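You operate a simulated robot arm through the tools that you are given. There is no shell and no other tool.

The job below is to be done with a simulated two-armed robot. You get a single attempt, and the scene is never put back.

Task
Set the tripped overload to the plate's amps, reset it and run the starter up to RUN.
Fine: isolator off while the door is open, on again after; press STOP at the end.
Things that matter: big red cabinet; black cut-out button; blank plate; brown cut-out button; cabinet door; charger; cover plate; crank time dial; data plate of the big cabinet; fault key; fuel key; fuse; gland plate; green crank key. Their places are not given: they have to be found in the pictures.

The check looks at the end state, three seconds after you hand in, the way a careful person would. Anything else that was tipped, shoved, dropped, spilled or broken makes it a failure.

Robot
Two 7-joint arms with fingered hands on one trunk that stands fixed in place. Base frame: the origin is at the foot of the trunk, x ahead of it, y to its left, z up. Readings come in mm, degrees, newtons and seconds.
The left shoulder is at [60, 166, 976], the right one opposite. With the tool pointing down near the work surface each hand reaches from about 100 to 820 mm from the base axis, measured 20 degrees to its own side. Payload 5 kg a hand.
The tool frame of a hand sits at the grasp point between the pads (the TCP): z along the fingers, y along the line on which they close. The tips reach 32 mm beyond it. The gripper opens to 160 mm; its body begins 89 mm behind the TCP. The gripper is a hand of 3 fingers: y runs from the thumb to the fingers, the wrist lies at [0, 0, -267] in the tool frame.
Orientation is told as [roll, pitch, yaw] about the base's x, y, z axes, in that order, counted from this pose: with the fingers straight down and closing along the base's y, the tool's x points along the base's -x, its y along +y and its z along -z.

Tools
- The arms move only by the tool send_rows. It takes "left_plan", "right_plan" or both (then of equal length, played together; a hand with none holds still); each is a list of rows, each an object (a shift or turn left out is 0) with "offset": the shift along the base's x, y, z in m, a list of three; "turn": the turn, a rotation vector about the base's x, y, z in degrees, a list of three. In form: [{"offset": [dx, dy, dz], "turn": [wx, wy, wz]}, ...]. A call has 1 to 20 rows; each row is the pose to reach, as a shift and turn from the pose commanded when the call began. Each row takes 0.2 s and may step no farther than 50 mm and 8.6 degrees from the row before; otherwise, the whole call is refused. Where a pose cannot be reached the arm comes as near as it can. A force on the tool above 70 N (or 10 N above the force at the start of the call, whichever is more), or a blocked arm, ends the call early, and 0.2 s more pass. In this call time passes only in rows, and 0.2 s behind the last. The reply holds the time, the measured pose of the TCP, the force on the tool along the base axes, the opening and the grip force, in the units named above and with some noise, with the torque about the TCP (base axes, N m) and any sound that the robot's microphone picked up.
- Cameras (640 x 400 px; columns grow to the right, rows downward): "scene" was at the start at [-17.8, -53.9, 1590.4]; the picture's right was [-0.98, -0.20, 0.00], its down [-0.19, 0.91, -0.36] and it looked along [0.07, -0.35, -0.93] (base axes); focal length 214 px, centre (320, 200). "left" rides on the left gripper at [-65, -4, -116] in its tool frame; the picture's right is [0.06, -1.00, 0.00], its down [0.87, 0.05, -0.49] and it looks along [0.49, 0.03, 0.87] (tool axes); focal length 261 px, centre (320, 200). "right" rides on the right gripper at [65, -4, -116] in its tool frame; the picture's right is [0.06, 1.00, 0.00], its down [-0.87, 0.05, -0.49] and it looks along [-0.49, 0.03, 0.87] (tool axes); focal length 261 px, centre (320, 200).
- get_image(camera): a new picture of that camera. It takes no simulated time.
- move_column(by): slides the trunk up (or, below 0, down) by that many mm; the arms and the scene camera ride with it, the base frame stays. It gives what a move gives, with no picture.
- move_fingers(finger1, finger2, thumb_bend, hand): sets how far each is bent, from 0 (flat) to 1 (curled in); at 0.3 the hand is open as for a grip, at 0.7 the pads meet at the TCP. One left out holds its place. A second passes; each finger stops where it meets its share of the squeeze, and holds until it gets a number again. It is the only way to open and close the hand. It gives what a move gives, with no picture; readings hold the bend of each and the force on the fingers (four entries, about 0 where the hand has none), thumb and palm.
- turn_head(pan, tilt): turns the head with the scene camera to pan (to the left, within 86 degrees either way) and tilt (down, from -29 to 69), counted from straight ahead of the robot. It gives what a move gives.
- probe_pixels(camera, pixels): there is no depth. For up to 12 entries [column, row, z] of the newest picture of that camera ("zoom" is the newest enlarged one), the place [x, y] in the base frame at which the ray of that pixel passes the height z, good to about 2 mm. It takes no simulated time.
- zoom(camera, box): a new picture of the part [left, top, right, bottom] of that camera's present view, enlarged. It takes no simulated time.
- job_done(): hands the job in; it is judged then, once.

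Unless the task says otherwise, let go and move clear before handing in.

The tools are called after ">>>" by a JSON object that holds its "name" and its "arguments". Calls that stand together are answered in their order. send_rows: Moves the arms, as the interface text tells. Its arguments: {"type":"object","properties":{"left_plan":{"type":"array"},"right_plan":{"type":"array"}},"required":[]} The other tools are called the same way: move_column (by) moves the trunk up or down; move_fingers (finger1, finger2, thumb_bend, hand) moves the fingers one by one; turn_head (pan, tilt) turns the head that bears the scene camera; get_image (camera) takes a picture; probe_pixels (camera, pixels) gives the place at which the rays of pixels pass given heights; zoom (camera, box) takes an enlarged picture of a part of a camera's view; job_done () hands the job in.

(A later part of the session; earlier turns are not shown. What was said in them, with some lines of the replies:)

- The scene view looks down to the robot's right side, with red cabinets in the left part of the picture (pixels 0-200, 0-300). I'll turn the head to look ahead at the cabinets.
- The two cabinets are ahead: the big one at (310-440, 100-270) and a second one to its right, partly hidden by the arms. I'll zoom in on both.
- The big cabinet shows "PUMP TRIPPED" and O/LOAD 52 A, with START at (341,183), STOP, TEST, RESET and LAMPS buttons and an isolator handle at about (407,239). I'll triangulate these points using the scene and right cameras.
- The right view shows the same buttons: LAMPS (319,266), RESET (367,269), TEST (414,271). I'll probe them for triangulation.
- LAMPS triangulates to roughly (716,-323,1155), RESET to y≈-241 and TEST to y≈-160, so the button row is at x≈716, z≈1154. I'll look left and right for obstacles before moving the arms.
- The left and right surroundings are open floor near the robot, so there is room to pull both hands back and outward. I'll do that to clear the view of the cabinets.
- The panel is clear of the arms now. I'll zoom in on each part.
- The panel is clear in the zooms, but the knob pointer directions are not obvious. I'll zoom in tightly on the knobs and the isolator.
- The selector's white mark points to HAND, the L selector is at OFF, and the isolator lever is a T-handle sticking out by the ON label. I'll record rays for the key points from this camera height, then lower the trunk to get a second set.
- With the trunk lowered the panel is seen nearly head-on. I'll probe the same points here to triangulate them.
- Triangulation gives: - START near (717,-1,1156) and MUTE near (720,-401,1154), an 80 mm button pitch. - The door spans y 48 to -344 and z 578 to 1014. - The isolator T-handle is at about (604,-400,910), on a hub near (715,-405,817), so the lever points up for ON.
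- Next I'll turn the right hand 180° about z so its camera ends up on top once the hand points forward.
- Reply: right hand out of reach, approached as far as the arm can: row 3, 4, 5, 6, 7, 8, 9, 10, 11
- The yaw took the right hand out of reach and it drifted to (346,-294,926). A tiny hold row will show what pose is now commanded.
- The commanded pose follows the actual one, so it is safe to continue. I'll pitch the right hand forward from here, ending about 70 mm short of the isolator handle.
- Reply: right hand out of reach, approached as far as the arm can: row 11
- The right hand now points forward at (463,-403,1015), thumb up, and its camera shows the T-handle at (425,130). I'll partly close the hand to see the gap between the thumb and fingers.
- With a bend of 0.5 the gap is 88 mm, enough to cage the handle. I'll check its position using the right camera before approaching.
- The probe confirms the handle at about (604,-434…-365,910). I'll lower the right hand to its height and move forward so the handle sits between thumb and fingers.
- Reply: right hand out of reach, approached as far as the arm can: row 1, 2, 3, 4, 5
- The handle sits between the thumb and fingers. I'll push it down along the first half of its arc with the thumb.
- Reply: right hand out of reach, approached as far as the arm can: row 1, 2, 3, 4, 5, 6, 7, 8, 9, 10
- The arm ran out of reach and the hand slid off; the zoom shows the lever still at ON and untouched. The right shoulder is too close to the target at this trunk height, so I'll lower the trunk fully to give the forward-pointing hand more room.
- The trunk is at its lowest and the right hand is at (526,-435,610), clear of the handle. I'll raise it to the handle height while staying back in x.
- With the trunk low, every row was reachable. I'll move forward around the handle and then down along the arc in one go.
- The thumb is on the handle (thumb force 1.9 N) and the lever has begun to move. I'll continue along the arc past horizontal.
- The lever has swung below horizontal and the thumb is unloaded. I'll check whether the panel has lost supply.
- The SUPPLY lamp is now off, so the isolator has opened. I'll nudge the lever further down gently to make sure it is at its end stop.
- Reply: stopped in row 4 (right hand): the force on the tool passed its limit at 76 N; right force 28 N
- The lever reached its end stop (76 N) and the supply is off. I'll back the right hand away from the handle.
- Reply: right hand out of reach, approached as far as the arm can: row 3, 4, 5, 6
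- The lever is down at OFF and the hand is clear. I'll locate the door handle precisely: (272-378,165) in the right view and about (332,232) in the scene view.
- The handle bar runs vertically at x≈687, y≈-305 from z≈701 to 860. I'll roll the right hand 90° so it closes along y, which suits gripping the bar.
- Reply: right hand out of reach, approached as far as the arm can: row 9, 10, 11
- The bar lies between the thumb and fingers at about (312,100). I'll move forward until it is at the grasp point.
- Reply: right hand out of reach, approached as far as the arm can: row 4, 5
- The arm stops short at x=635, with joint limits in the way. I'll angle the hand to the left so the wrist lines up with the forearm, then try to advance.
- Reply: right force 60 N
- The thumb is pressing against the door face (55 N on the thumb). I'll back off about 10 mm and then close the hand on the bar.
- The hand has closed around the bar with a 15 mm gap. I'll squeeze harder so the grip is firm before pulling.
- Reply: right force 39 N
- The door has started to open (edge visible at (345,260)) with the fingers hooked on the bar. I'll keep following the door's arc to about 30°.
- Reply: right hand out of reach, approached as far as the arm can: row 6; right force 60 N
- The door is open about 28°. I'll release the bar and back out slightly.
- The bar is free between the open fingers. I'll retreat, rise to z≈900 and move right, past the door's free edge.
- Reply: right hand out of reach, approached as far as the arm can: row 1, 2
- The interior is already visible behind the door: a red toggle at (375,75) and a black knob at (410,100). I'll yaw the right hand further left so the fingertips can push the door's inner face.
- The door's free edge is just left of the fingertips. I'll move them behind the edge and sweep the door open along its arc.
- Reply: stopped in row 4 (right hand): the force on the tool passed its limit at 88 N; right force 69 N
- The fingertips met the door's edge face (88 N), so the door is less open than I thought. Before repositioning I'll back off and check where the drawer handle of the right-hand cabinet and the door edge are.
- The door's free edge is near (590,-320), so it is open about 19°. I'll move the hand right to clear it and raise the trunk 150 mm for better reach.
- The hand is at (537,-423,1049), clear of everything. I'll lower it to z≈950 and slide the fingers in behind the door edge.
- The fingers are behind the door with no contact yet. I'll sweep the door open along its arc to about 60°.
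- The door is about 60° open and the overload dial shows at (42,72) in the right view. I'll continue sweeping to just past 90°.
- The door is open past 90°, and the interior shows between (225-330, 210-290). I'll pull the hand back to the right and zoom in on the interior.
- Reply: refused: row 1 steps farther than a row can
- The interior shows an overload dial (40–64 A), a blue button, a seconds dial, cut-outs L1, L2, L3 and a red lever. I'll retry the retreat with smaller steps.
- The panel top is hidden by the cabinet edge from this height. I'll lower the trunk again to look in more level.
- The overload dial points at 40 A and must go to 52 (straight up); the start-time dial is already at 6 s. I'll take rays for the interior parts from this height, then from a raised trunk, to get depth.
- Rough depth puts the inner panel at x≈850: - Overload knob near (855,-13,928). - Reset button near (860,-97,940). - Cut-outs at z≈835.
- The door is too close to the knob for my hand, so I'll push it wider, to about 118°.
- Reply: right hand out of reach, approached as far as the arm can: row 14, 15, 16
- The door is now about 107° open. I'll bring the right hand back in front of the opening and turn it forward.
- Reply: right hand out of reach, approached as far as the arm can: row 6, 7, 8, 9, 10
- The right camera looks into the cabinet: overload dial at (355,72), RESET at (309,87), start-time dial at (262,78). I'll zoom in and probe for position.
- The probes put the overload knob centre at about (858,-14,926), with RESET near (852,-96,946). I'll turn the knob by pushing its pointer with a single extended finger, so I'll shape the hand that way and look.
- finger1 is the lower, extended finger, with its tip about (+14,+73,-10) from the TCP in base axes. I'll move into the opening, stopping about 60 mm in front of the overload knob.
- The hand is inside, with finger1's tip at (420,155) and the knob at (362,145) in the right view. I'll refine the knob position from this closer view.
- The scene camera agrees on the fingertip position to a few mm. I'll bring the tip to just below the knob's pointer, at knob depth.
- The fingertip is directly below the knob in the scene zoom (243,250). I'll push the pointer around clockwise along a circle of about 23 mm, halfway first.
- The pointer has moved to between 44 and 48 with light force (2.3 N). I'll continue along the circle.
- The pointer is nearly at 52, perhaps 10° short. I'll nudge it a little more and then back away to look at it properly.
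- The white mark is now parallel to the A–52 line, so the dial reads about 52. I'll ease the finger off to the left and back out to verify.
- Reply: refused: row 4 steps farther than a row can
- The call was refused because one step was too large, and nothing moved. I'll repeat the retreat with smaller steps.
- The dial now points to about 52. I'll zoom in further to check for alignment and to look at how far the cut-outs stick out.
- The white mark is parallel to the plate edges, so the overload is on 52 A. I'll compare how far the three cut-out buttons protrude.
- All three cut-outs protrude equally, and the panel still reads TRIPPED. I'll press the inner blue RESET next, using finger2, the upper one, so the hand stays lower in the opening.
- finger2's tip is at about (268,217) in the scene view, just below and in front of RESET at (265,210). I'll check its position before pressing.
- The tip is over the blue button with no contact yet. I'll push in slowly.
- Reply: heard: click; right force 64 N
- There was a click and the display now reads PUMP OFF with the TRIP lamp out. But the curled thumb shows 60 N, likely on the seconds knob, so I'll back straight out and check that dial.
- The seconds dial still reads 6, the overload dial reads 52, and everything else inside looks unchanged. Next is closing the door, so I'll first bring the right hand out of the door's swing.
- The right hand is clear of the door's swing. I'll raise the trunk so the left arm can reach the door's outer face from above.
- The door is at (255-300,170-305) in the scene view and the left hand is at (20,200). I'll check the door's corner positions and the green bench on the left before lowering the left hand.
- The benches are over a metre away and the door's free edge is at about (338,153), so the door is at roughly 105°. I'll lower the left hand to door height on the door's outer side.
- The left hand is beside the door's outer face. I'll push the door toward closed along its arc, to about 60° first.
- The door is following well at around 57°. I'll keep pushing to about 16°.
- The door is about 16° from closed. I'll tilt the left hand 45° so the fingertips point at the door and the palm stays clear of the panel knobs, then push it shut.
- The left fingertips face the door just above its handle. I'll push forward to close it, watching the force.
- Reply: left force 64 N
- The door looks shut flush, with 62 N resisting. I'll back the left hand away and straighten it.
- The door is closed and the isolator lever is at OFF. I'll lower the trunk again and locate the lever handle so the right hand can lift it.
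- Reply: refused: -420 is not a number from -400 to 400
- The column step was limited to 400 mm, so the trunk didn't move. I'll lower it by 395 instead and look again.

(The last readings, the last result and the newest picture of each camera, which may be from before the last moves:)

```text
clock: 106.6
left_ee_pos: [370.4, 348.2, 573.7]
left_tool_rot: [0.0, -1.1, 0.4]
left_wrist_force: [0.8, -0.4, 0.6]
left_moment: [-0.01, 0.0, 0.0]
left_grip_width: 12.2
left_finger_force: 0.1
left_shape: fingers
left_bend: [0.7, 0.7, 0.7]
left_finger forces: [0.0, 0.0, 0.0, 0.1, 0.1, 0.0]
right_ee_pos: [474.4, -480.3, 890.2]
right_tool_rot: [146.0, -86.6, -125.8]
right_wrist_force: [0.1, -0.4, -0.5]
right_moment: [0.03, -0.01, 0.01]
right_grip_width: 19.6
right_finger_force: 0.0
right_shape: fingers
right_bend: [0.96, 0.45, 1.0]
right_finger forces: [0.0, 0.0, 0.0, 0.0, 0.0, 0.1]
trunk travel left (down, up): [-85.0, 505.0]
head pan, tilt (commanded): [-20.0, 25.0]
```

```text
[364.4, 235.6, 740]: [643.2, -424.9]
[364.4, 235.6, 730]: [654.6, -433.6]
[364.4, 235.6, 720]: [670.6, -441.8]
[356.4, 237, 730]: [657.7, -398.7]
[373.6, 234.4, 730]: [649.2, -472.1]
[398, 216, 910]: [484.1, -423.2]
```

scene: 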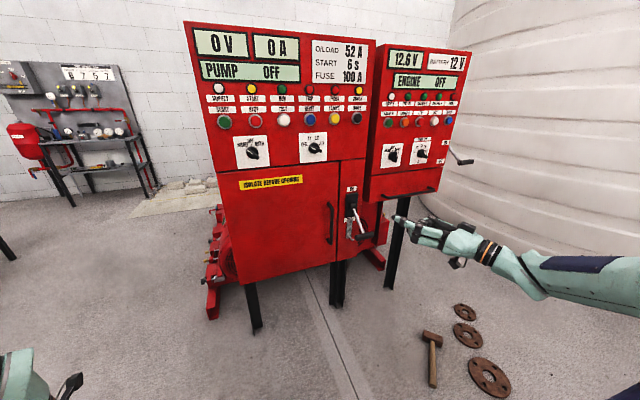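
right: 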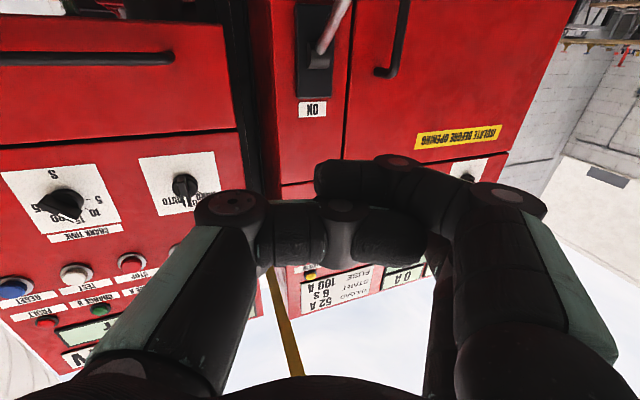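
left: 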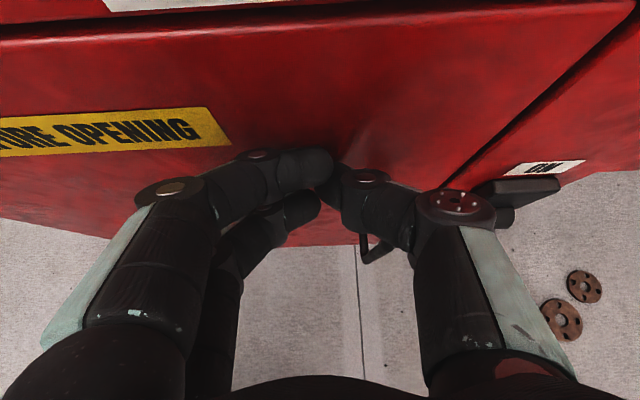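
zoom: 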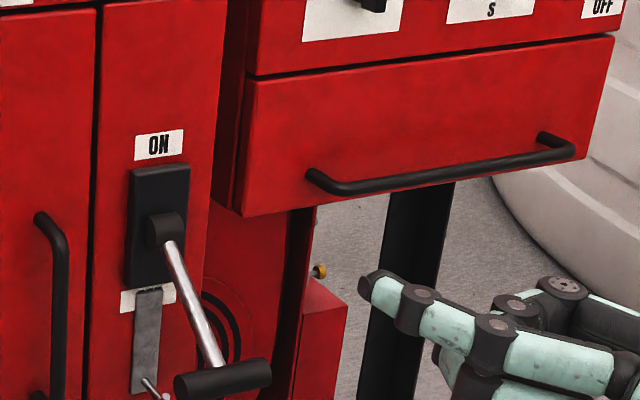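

The OFF handle triangulates to about (605,-400,769), so the lever swings about ±29° around z≈839. I'll bring the right hand down and in beneath the handle's left half.

>>> {"name": "send_rows", "arguments": {"right_plan": [{"offset": [0, 0.005, -0.045]}, {"offset": [0, 0.01, -0.09]}, {"offset": [0, 0.015, -0.135]}, {"offset": [0.005, 0.02, -0.18]}, {"offset": [0.03, 0.025, -0.19]}, {"offset": [0.065, 0.029, -0.19]}, {"offset": [0.1, 0.029, -0.19]}, {"offset": [0.127, 0.029, -0.19]}]}}

>>> {"name": "zoom", "arguments": {"camera": "scene", "box": [310, 180, 438, 260]}}

>>> {"name": "get_image", "arguments": {"camera": "right"}}

```text
clock: 108.4
left_ee_pos: [369.6, 350.2, 573.6]
left_tool_rot: [0.0, -1.0, 0.4]
left_wrist_force: [0.1, 0.8, 0.8]
left_moment: [-0.03, 0.02, -0.01]
left_grip_width: 12.1
left_finger_force: 0.1
left_shape: fingers
left_bend: [0.7, 0.7, 0.7]
left_finger forces: [0.1, 0.0, 0.0, 0.1, 0.1, 0.0]
right_ee_pos: [601.0, -454.0, 703.2]
right_tool_rot: [145.5, -86.6, -125.3]
right_wrist_force: [-0.5, -0.6, -0.3]
right_moment: [0.02, 0.03, 0.05]
right_grip_width: 19.7
right_finger_force: 0.2
right_shape: fingers
right_bend: [0.96, 0.45, 1.0]
right_finger forces: [0.0, 0.1, 0.0, 0.1, 0.0, 0.1]
trunk travel left (down, up): [-85.0, 505.0]
head pan, tilt (commanded): [-20.0, 25.0]
```

```text
5.00 times, centred on (374, 220) of scene
```

zoom: 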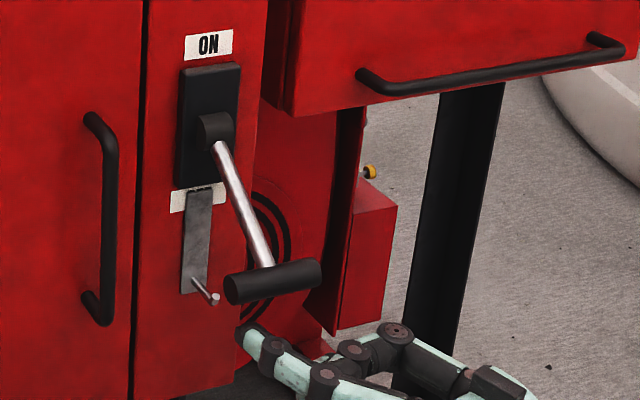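

```text
taken
```

right: 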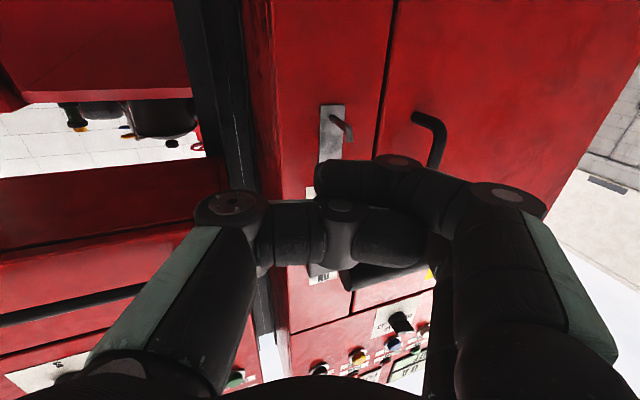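

The finger is just under the handle's left half. I'll lift the lever along its arc to horizontal.

>>> {"name": "send_rows", "arguments": {"right_plan": [{"offset": [0, 0, 0.012]}, {"offset": [0, 0, 0.023]}, {"offset": [-0.005, 0, 0.033]}, {"offset": [-0.009, 0, 0.043]}, {"offset": [-0.013, 0, 0.056]}, {"offset": [-0.016, 0, 0.068]}, {"offset": [-0.0175, 0, 0.08]}, {"offset": [-0.018, 0, 0.093]}]}}

>>> {"name": "zoom", "arguments": {"camera": "scene", "box": [310, 180, 438, 260]}}

```text
clock: 110.2
left_ee_pos: [370.5, 349.2, 574.3]
left_tool_rot: [0.0, -1.0, 0.5]
left_wrist_force: [-0.6, 0.7, -0.1]
left_moment: [0.03, -0.02, 0.0]
left_grip_width: 12.4
left_finger_force: 0.0
left_shape: fingers
left_bend: [0.7, 0.7, 0.7]
left_finger forces: [0.0, 0.0, 0.0, 0.0, 0.0, 0.0]
right_ee_pos: [581.4, -449.5, 793.5]
right_tool_rot: [145.9, -86.6, -125.7]
right_wrist_force: [-0.7, 0.0, -1.7]
right_moment: [-0.11, -0.02, 0.05]
right_grip_width: 19.9
right_finger_force: 0.7
right_shape: fingers
right_bend: [0.96, 0.45, 1.0]
right_finger forces: [0.0, 1.3, 0.0, 0.0, 0.0, 0.1]
trunk travel left (down, up): [-85.0, 505.0]
head pan, tilt (commanded): [-20.0, 25.0]
```

```text
5.00 times, centred on (374, 220) of scene
```

zoom: 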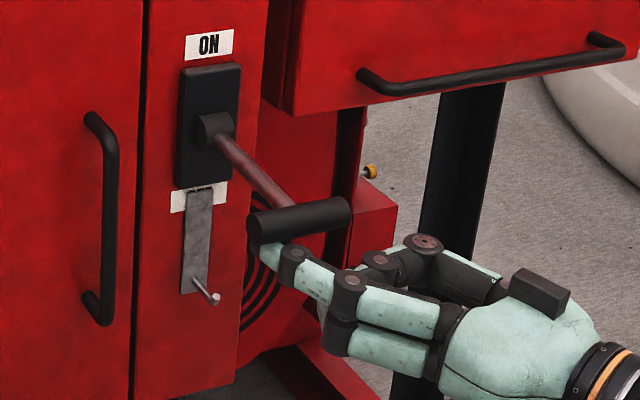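

The lever is rising with the finger under it. I'll continue up to the ON stop.

>>> {"name": "send_rows", "arguments": {"right_plan": [{"offset": [0.0005, 0, 0.0125]}, {"offset": [0.002, 0, 0.025]}, {"offset": [0.005, 0, 0.0375]}, {"offset": [0.009, 0, 0.05]}, {"offset": [0.013, 0, 0.06]}, {"offset": [0.017, 0, 0.07]}]}}

>>> {"name": "zoom", "arguments": {"camera": "scene", "box": [310, 160, 438, 240]}}

>>> {"name": "zoom", "arguments": {"camera": "scene", "box": [180, 15, 372, 135]}}

```text
clock: 111.6
left_ee_pos: [369.3, 348.4, 574.1]
left_tool_rot: [0.0, -1.0, 0.4]
left_wrist_force: [0.5, -0.1, 0.2]
left_moment: [0.0, 0.0, -0.04]
left_grip_width: 11.8
left_finger_force: 0.1
left_shape: fingers
left_bend: [0.7, 0.7, 0.7]
left_finger forces: [0.0, 0.0, 0.0, 0.0, 0.0, 0.0]
right_ee_pos: [600.5, -451.7, 864.5]
right_tool_rot: [145.5, -86.6, -125.3]
right_wrist_force: [-0.2, 0.2, -0.3]
right_moment: [0.01, -0.02, 0.01]
right_grip_width: 19.8
right_finger_force: 0.0
right_shape: fingers
right_bend: [0.96, 0.45, 1.0]
right_finger forces: [0.1, 0.1, 0.0, 0.1, 0.0, 0.1]
trunk travel left (down, up): [-85.0, 505.0]
head pan, tilt (commanded): [-20.0, 25.0]
```

```text
5.00 times, centred on (374, 200) of scene
```

zoom: 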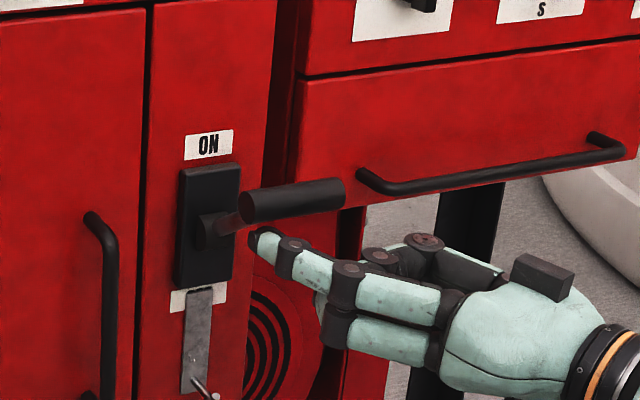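

```text
3.33 times, centred on (276, 75) of scene
```

zoom: 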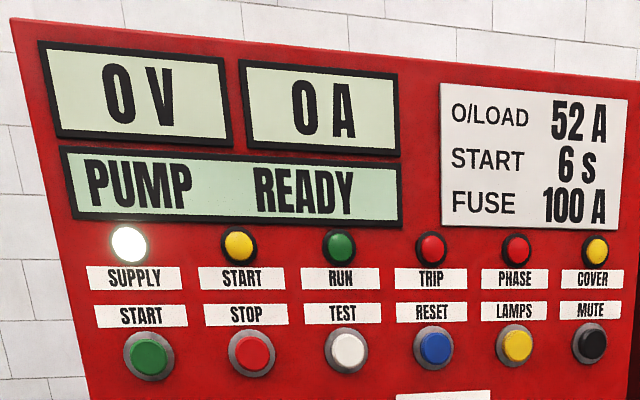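

The display reads PUMP READY with the SUPPLY lamp lit, and the lever is at ON. I'll back away and raise the trunk to bring the right hand level with the START button.

>>> {"name": "send_rows", "arguments": {"right_plan": [{"offset": [-0.03, 0, -0.01]}, {"offset": [-0.065, 0, -0.01]}, {"offset": [-0.1, 0.01, -0.01]}]}}

>>> {"name": "move_column", "arguments": {"by": 280}}

>>> {"name": "turn_head", "arguments": {"pan": -12, "tilt": 30}}

>>> {"name": "get_image", "arguments": {"camera": "scene"}}

>>> {"name": "get_image", "arguments": {"camera": "right"}}

```text
clock: 112.4
left_ee_pos: [370.5, 349.1, 572.4]
left_tool_rot: [0.0, -1.0, 0.5]
left_wrist_force: [-0.1, 0.2, 0.5]
left_moment: [0.01, 0.02, -0.01]
left_grip_width: 12.3
left_finger_force: 0.1
left_shape: fingers
left_bend: [0.7, 0.7, 0.7]
left_finger forces: [0.0, 0.0, 0.0, 0.1, 0.1, 0.1]
right_ee_pos: [499.4, -442.5, 855.8]
right_tool_rot: [146.2, -86.7, -125.9]
right_wrist_force: [0.7, 0.3, -0.5]
right_moment: [0.0, 0.01, 0.01]
right_grip_width: 20.0
right_finger_force: 0.1
right_shape: fingers
right_bend: [0.96, 0.45, 1.0]
right_finger forces: [0.0, 0.0, 0.1, 0.1, 0.1, 0.0]
trunk travel left (down, up): [-85.0, 505.0]
head pan, tilt (commanded): [-20.0, 25.0]
```

```text
clock: 115.3
left_ee_pos: [370.3, 349.9, 853.7]
left_tool_rot: [0.1, -1.0, 0.3]
left_wrist_force: [-0.5, -0.1, 0.1]
left_moment: [0.01, 0.01, -0.03]
left_grip_width: 12.0
left_finger_force: 0.0
left_shape: fingers
left_bend: [0.7, 0.7, 0.7]
left_finger forces: [0.0, 0.0, 0.0, 0.1, 0.0, 0.0]
right_ee_pos: [499.7, -441.6, 1136.2]
right_tool_rot: [145.8, -86.7, -125.7]
right_wrist_force: [0.0, 0.1, -0.8]
right_moment: [-0.01, -0.03, 0.0]
right_grip_width: 20.2
right_finger_force: 0.1
right_shape: fingers
right_bend: [0.96, 0.45, 1.0]
right_finger forces: [0.0, 0.0, 0.0, 0.0, 0.0, 0.1]
trunk travel left (down, up): [-365.0, 225.0]
head pan, tilt (commanded): [-20.0, 25.0]
```

```text
clock: 116.0
left_ee_pos: [369.7, 348.5, 853.9]
left_tool_rot: [0.0, -1.0, 0.4]
left_wrist_force: [-0.2, 0.0, -0.5]
left_moment: [0.0, -0.01, 0.0]
left_grip_width: 12.2
left_finger_force: 0.1
left_shape: fingers
left_bend: [0.7, 0.7, 0.7]
left_finger forces: [0.1, 0.0, 0.1, 0.1, 0.0, 0.0]
right_ee_pos: [500.3, -443.0, 1136.6]
right_tool_rot: [146.0, -86.6, -125.7]
right_wrist_force: [0.4, 0.5, 0.2]
right_moment: [0.01, -0.01, -0.02]
right_grip_width: 19.7
right_finger_force: 0.1
right_shape: fingers
right_bend: [0.96, 0.45, 1.0]
right_finger forces: [0.1, 0.0, 0.0, 0.0, 0.0, 0.0]
trunk travel left (down, up): [-365.0, 225.0]
head pan, tilt (commanded): [-12.0, 30.0]
```

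```text
taken
```

scene: 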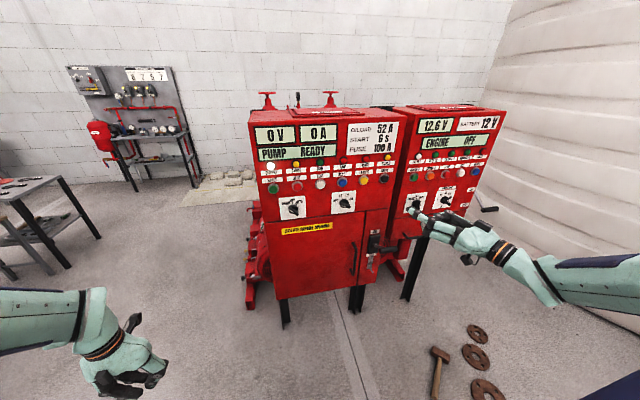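

```text
taken
```

right: 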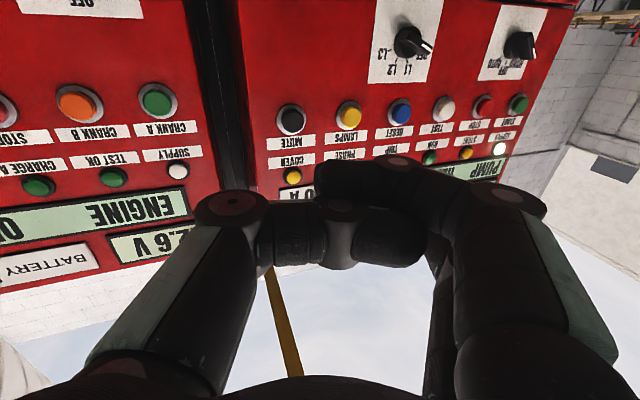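

The hand is level with the button row. I'll move it across to stand in front of START, about 80 mm short.

>>> {"name": "send_rows", "arguments": {"right_plan": [{"offset": [0.015, 0.042, 0]}, {"offset": [0.03, 0.084, 0]}, {"offset": [0.045, 0.126, 0]}, {"offset": [0.06, 0.168, 0]}, {"offset": [0.075, 0.21, 0]}, {"offset": [0.09, 0.252, 0]}, {"offset": [0.1, 0.294, 0]}, {"offset": [0.11, 0.336, 0]}, {"offset": [0.12, 0.371, 0]}]}}

>>> {"name": "get_image", "arguments": {"camera": "scene"}}

>>> {"name": "zoom", "arguments": {"camera": "scene", "box": [240, 140, 368, 220]}}

>>> {"name": "get_image", "arguments": {"camera": "right"}}

```text
clock: 118.0
left_ee_pos: [371.1, 348.5, 852.6]
left_tool_rot: [0.1, -1.0, 0.5]
left_wrist_force: [-0.1, 0.5, 0.1]
left_moment: [-0.01, -0.02, 0.0]
left_grip_width: 12.1
left_finger_force: 0.1
left_shape: fingers
left_bend: [0.7, 0.7, 0.7]
left_finger forces: [0.0, 0.0, 0.0, 0.0, 0.0, 0.0]
right_ee_pos: [622.5, -68.2, 1137.1]
right_tool_rot: [146.9, -86.7, -126.4]
right_wrist_force: [-0.4, 0.0, -0.4]
right_moment: [0.01, -0.03, -0.02]
right_grip_width: 19.7
right_finger_force: 0.0
right_shape: fingers
right_bend: [0.96, 0.45, 1.0]
right_finger forces: [0.0, 0.0, 0.0, 0.1, 0.0, 0.1]
trunk travel left (down, up): [-365.0, 225.0]
head pan, tilt (commanded): [-12.0, 30.0]
```

```text
taken
```

scene: 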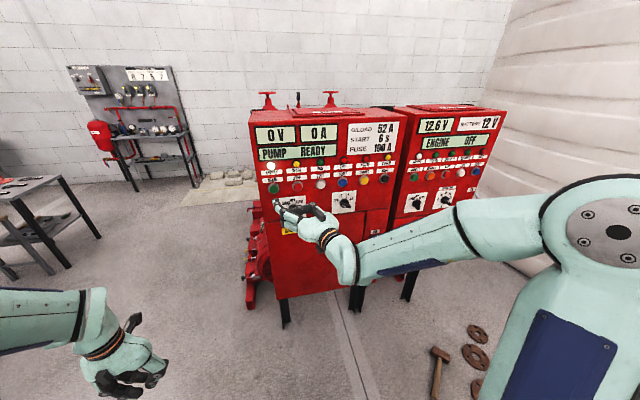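

```text
5.00 times, centred on (304, 180) of scene
```

zoom: 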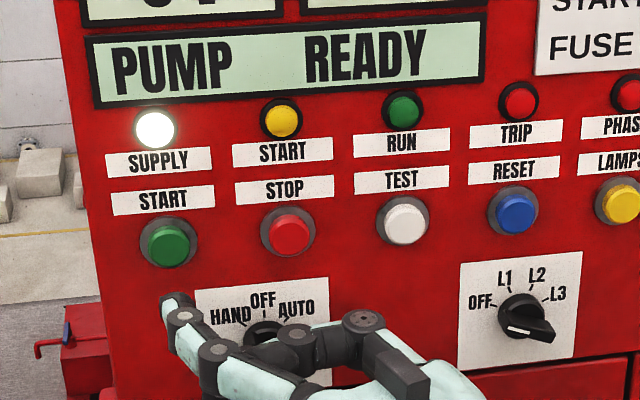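

```text
taken
```

right: 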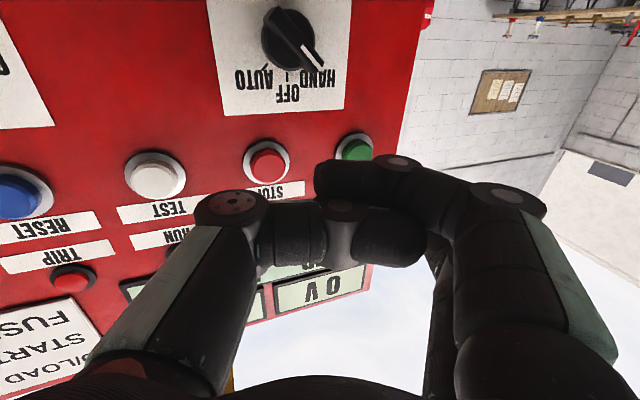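

>>> {"name": "probe_pixels", "arguments": {"camera": "scene", "pixels": [[273.6, 189, 1156], [273.6, 189, 1150], [275.4, 200, 1158], [275.4, 200, 1150], [298, 186, 1156]]}}

```text
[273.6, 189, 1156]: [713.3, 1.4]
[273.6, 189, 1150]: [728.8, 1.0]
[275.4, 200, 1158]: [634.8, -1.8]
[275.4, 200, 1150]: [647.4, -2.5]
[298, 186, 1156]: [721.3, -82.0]
```

The fingertip lines up with START to within 2-3 mm, and STOP is at y≈-82. I'll push in on START.

>>> {"name": "send_rows", "arguments": {"right_plan": [{"offset": [0.03, 0.002, 0]}, {"offset": [0.055, 0.003, 0.001]}, {"offset": [0.065, 0.003, 0.001]}, {"offset": [0.071, 0.003, 0.001]}, {"offset": [0.076, 0.003, 0.001]}]}}

>>> {"name": "zoom", "arguments": {"camera": "scene", "box": [240, 120, 368, 200]}}

```text
clock: 119.2
left_ee_pos: [370.2, 347.9, 853.7]
left_tool_rot: [-0.1, -1.0, 0.4]
left_wrist_force: [-0.2, 0.3, 0.1]
left_moment: [-0.02, 0.0, -0.02]
left_grip_width: 12.3
left_finger_force: 0.1
left_shape: fingers
left_bend: [0.7, 0.7, 0.7]
left_finger forces: [0.1, 0.0, 0.1, 0.0, 0.1, 0.0]
right_ee_pos: [697.0, -68.6, 1137.0]
right_tool_rot: [145.9, -86.5, -125.9]
right_wrist_force: [-4.5, -0.7, 0.4]
right_moment: [0.0, -0.05, 0.27]
right_grip_width: 19.9
right_finger_force: 1.8
right_shape: fingers
right_bend: [0.96, 0.45, 1.0]
right_finger forces: [0.0, 4.0, 0.1, 0.1, 0.1, 0.1]
trunk travel left (down, up): [-365.0, 225.0]
head pan, tilt (commanded): [-12.0, 30.0]
heard: click
```

```text
5.00 times, centred on (304, 160) of scene
```

zoom: 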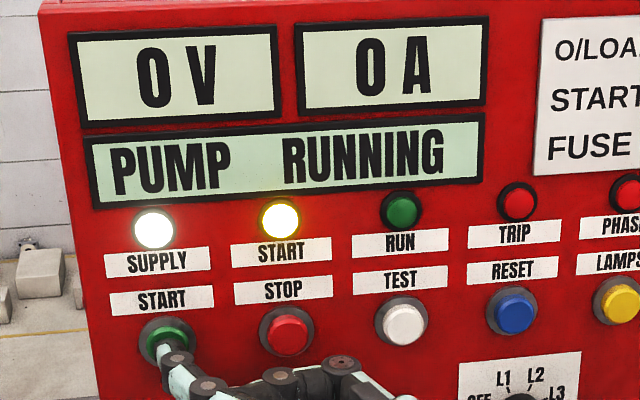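

Click: the display reads PUMP RUNNING and the START lamp is lit. I'll release the button and wait for RUN to come in.

>>> {"name": "send_rows", "arguments": {"right_plan": [{"offset": [-0.02, 0, 0]}, {"offset": [-0.045, 0, 0]}, {"offset": [-0.06, 0, 0]}, {"offset": [-0.06, 0, 0]}, {"offset": [-0.06, 0, 0]}, {"offset": [-0.06, 0, 0]}, {"offset": [-0.06, 0, 0]}, {"offset": [-0.06, 0, 0]}, {"offset": [-0.06, 0, 0]}, {"offset": [-0.06, 0, 0]}, {"offset": [-0.06, 0, 0]}, {"offset": [-0.06, 0, 0]}, {"offset": [-0.06, 0, 0]}, {"offset": [-0.06, 0, 0]}, {"offset": [-0.06, 0, 0]}, {"offset": [-0.06, 0, 0]}, {"offset": [-0.06, 0, 0]}, {"offset": [-0.06, 0, 0]}, {"offset": [-0.06, 0, 0]}, {"offset": [-0.06, 0, 0]}]}}

>>> {"name": "zoom", "arguments": {"camera": "scene", "box": [240, 120, 368, 200]}}

```text
clock: 123.4
left_ee_pos: [369.6, 349.6, 852.7]
left_tool_rot: [-0.1, -1.0, 0.4]
left_wrist_force: [-0.1, -0.3, -0.5]
left_moment: [0.04, 0.0, 0.04]
left_grip_width: 12.1
left_finger_force: 0.1
left_shape: fingers
left_bend: [0.7, 0.7, 0.7]
left_finger forces: [0.1, 0.0, 0.1, 0.0, 0.0, 0.1]
right_ee_pos: [637.5, -68.1, 1137.1]
right_tool_rot: [146.0, -86.6, -125.7]
right_wrist_force: [-0.2, 0.4, -0.5]
right_moment: [-0.04, 0.01, 0.0]
right_grip_width: 20.1
right_finger_force: 0.0
right_shape: fingers
right_bend: [0.96, 0.45, 1.0]
right_finger forces: [0.1, 0.0, 0.0, 0.0, 0.0, 0.0]
trunk travel left (down, up): [-365.0, 225.0]
head pan, tilt (commanded): [-12.0, 30.0]
```

```text
5.00 times, centred on (304, 160) of scene
```

zoom: 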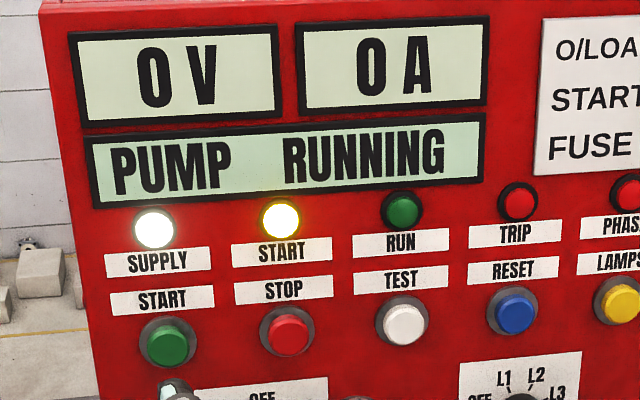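

The START lamp is still lit about 4 s in. I'll move in front of STOP while waiting and then check for the RUN lamp.

>>> {"name": "send_rows", "arguments": {"right_plan": [{"offset": [-0.01, -0.03, 0]}, {"offset": [-0.015, -0.06, 0]}, {"offset": [-0.015, -0.083, 0]}, {"offset": [-0.015, -0.083, 0]}, {"offset": [-0.015, -0.083, 0]}, {"offset": [-0.015, -0.083, 0]}, {"offset": [-0.015, -0.083, 0]}, {"offset": [-0.015, -0.083, 0]}, {"offset": [-0.015, -0.083, 0]}, {"offset": [-0.015, -0.083, 0]}, {"offset": [-0.015, -0.083, 0]}, {"offset": [-0.015, -0.083, 0]}, {"offset": [-0.015, -0.083, 0]}, {"offset": [-0.015, -0.083, 0]}, {"offset": [-0.015, -0.083, 0]}, {"offset": [-0.015, -0.083, 0]}]}}

>>> {"name": "zoom", "arguments": {"camera": "scene", "box": [240, 120, 368, 200]}}

>>> {"name": "zoom", "arguments": {"camera": "scene", "box": [240, 150, 368, 230]}}

```text
clock: 126.8
left_ee_pos: [369.9, 348.0, 853.4]
left_tool_rot: [0.0, -1.0, 0.4]
left_wrist_force: [-0.1, 0.0, -0.2]
left_moment: [-0.02, 0.01, -0.04]
left_grip_width: 12.2
left_finger_force: 0.0
left_shape: fingers
left_bend: [0.7, 0.7, 0.7]
left_finger forces: [0.0, 0.0, 0.0, 0.1, 0.0, 0.0]
right_ee_pos: [621.6, -152.2, 1139.6]
right_tool_rot: [145.9, -86.6, -125.7]
right_wrist_force: [1.2, -0.5, -0.6]
right_moment: [-0.02, -0.01, -0.03]
right_grip_width: 20.0
right_finger_force: 0.1
right_shape: fingers
right_bend: [0.96, 0.45, 1.0]
right_finger forces: [0.0, 0.0, 0.1, 0.1, 0.1, 0.0]
trunk travel left (down, up): [-365.0, 225.0]
head pan, tilt (commanded): [-12.0, 30.0]
```

```text
5.00 times, centred on (304, 160) of scene
```

zoom: 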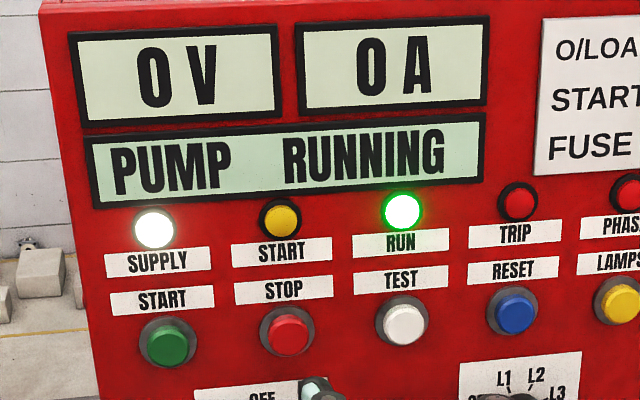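

```text
5.00 times, centred on (304, 190) of scene
```

zoom: 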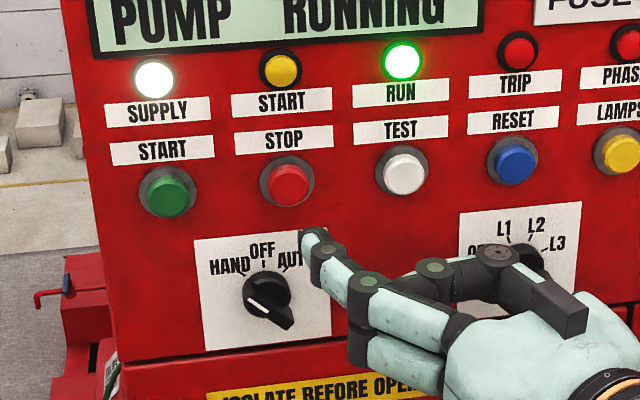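

The RUN lamp is lit and the START lamp is off, so the starter has run up. I'll check the fingertip's alignment with STOP before pressing it.

>>> {"name": "probe_pixels", "arguments": {"camera": "scene", "pixels": [[303, 197.4, 1160], [303, 197.4, 1157], [297.8, 187, 1158], [297.8, 187, 1160], [297.8, 187, 1155]]}}

```text
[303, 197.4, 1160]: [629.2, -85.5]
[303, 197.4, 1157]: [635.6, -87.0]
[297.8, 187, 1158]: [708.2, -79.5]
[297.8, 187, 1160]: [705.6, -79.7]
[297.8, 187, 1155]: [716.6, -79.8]
```

>>> {"name": "send_rows", "arguments": {"right_plan": [{"offset": [0.03, 0.004, 0]}, {"offset": [0.055, 0.005, -0.001]}, {"offset": [0.066, 0.005, -0.001]}, {"offset": [0.072, 0.005, -0.001]}, {"offset": [0.077, 0.005, -0.001]}]}}

>>> {"name": "zoom", "arguments": {"camera": "scene", "box": [240, 120, 368, 200]}}

```text
clock: 128.0
left_ee_pos: [370.0, 348.7, 853.6]
left_tool_rot: [0.0, -1.0, 0.4]
left_wrist_force: [-0.9, -0.3, -1.0]
left_moment: [0.0, 0.0, -0.01]
left_grip_width: 12.5
left_finger_force: 0.0
left_shape: fingers
left_bend: [0.7, 0.7, 0.7]
left_finger forces: [0.1, 0.0, 0.0, 0.0, 0.0, 0.1]
right_ee_pos: [697.0, -146.8, 1137.7]
right_tool_rot: [145.7, -86.6, -125.5]
right_wrist_force: [-3.0, -1.3, -0.5]
right_moment: [-0.02, -0.07, 0.27]
right_grip_width: 19.8
right_finger_force: 2.4
right_shape: fingers
right_bend: [0.96, 0.45, 1.0]
right_finger forces: [0.0, 4.4, 0.0, 0.0, 0.1, 0.0]
trunk travel left (down, up): [-365.0, 225.0]
head pan, tilt (commanded): [-12.0, 30.0]
heard: click
```

```text
5.00 times, centred on (304, 160) of scene
```

zoom: 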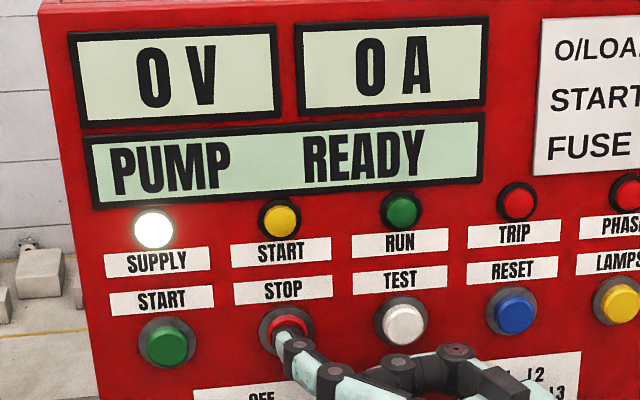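

STOP clicked and the display is back to PUMP READY with START and RUN dark. I'll back the hand off clear and check the whole panel.

>>> {"name": "send_rows", "arguments": {"right_plan": [{"offset": [-0.025, 0, 0]}, {"offset": [-0.055, -0.01, 0]}, {"offset": [-0.085, -0.04, 0]}, {"offset": [-0.1, -0.085, 0]}, {"offset": [-0.115, -0.13, 0]}, {"offset": [-0.13, -0.175, 0]}, {"offset": [-0.145, -0.22, 0]}, {"offset": [-0.16, -0.265, 0]}, {"offset": [-0.175, -0.31, 0]}, {"offset": [-0.19, -0.35, 0]}]}}

>>> {"name": "get_image", "arguments": {"camera": "scene"}}

>>> {"name": "zoom", "arguments": {"camera": "scene", "box": [240, 100, 400, 200]}}

>>> {"name": "zoom", "arguments": {"camera": "scene", "box": [240, 185, 420, 305]}}

>>> {"name": "zoom", "arguments": {"camera": "scene", "box": [390, 105, 518, 215]}}

```text
clock: 130.2
left_ee_pos: [369.0, 348.1, 852.8]
left_tool_rot: [0.0, -0.9, 0.4]
left_wrist_force: [-0.6, -0.4, 0.2]
left_moment: [-0.01, 0.01, -0.03]
left_grip_width: 12.2
left_finger_force: 0.1
left_shape: fingers
left_bend: [0.7, 0.7, 0.7]
left_finger forces: [0.0, 0.0, 0.1, 0.0, 0.0, 0.0]
right_ee_pos: [509.4, -497.3, 1135.4]
right_tool_rot: [145.3, -86.7, -125.0]
right_wrist_force: [0.3, -0.1, 0.3]
right_moment: [0.02, -0.01, -0.03]
right_grip_width: 19.9
right_finger_force: 0.0
right_shape: fingers
right_bend: [0.96, 0.45, 1.0]
right_finger forces: [0.1, 0.1, 0.1, 0.0, 0.1, 0.1]
trunk travel left (down, up): [-365.0, 225.0]
head pan, tilt (commanded): [-12.0, 30.0]
```

```text
taken
```

scene: 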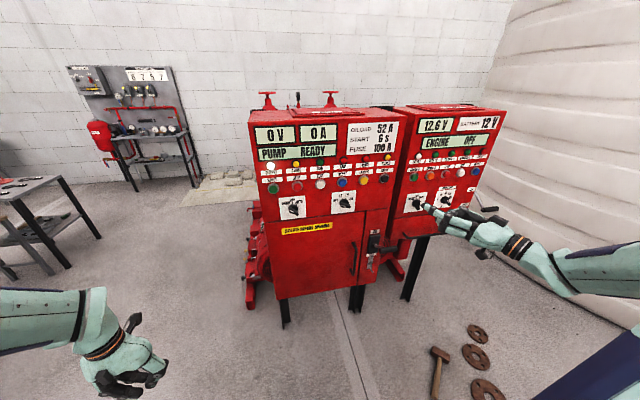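

```text
4.00 times, centred on (320, 150) of scene
```

zoom: 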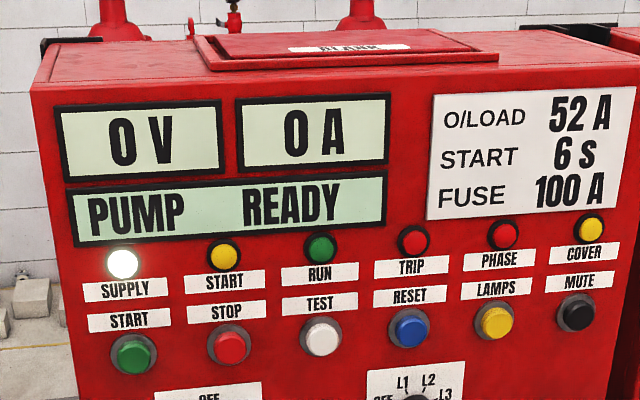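

```text
3.33 times, centred on (330, 245) of scene
```

zoom: 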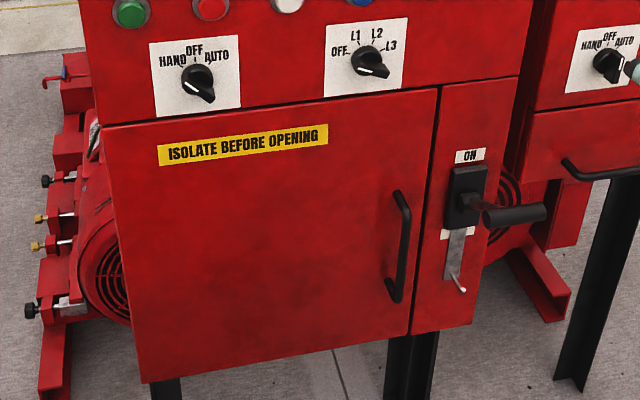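

```text
3.64 times, centred on (454, 160) of scene
```

zoom: 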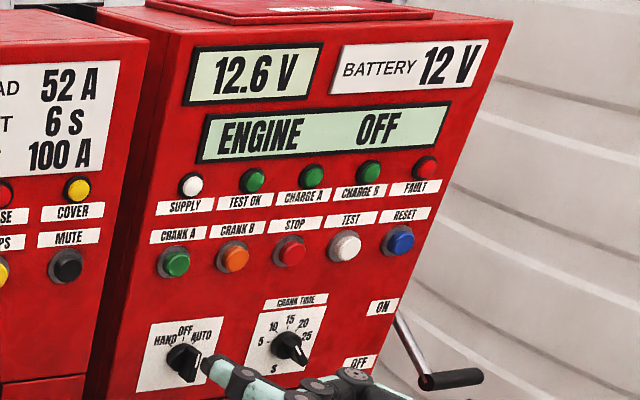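

The final pictures show PUMP READY, SUPPLY lit, TRIP dark, the isolator at ON and the door shut. The selector is still at HAND, and the second cabinet looks unchanged (ENGINE OFF). Both hands are clear, so I'm handing the job in.

>>> {"name": "job_done", "arguments": {}}

```text
The job is handed in.
```

The job is done and handed in: the overload is set to 52 A and reset, and the starter ran up to RUN. I don't have the check's verdict.

- **Isolator and door:** I switched the isolator off before opening the door. I closed the door before switching it back on.
- **Overload:** I turned the dial from 40 A to the plate's 52 A. Pressing the blue RESET inside changed the display from TRIPPED to OFF and put out the TRIP lamp.
- **Start-up:** with the isolator back on, the panel read PUMP READY. I pressed START, and the START lamp gave way to RUN within about 8 seconds.
- **Stop:** I pressed STOP, and the display returned to PUMP READY.

While I was pressing the inner RESET, the hand's thumb also pushed with about 60 N, probably on the start-time knob. I checked that dial afterwards and it still read 6 s, as on the plate.

The selector is still at HAND, the second cabinet looks unchanged, and both hands are clear.
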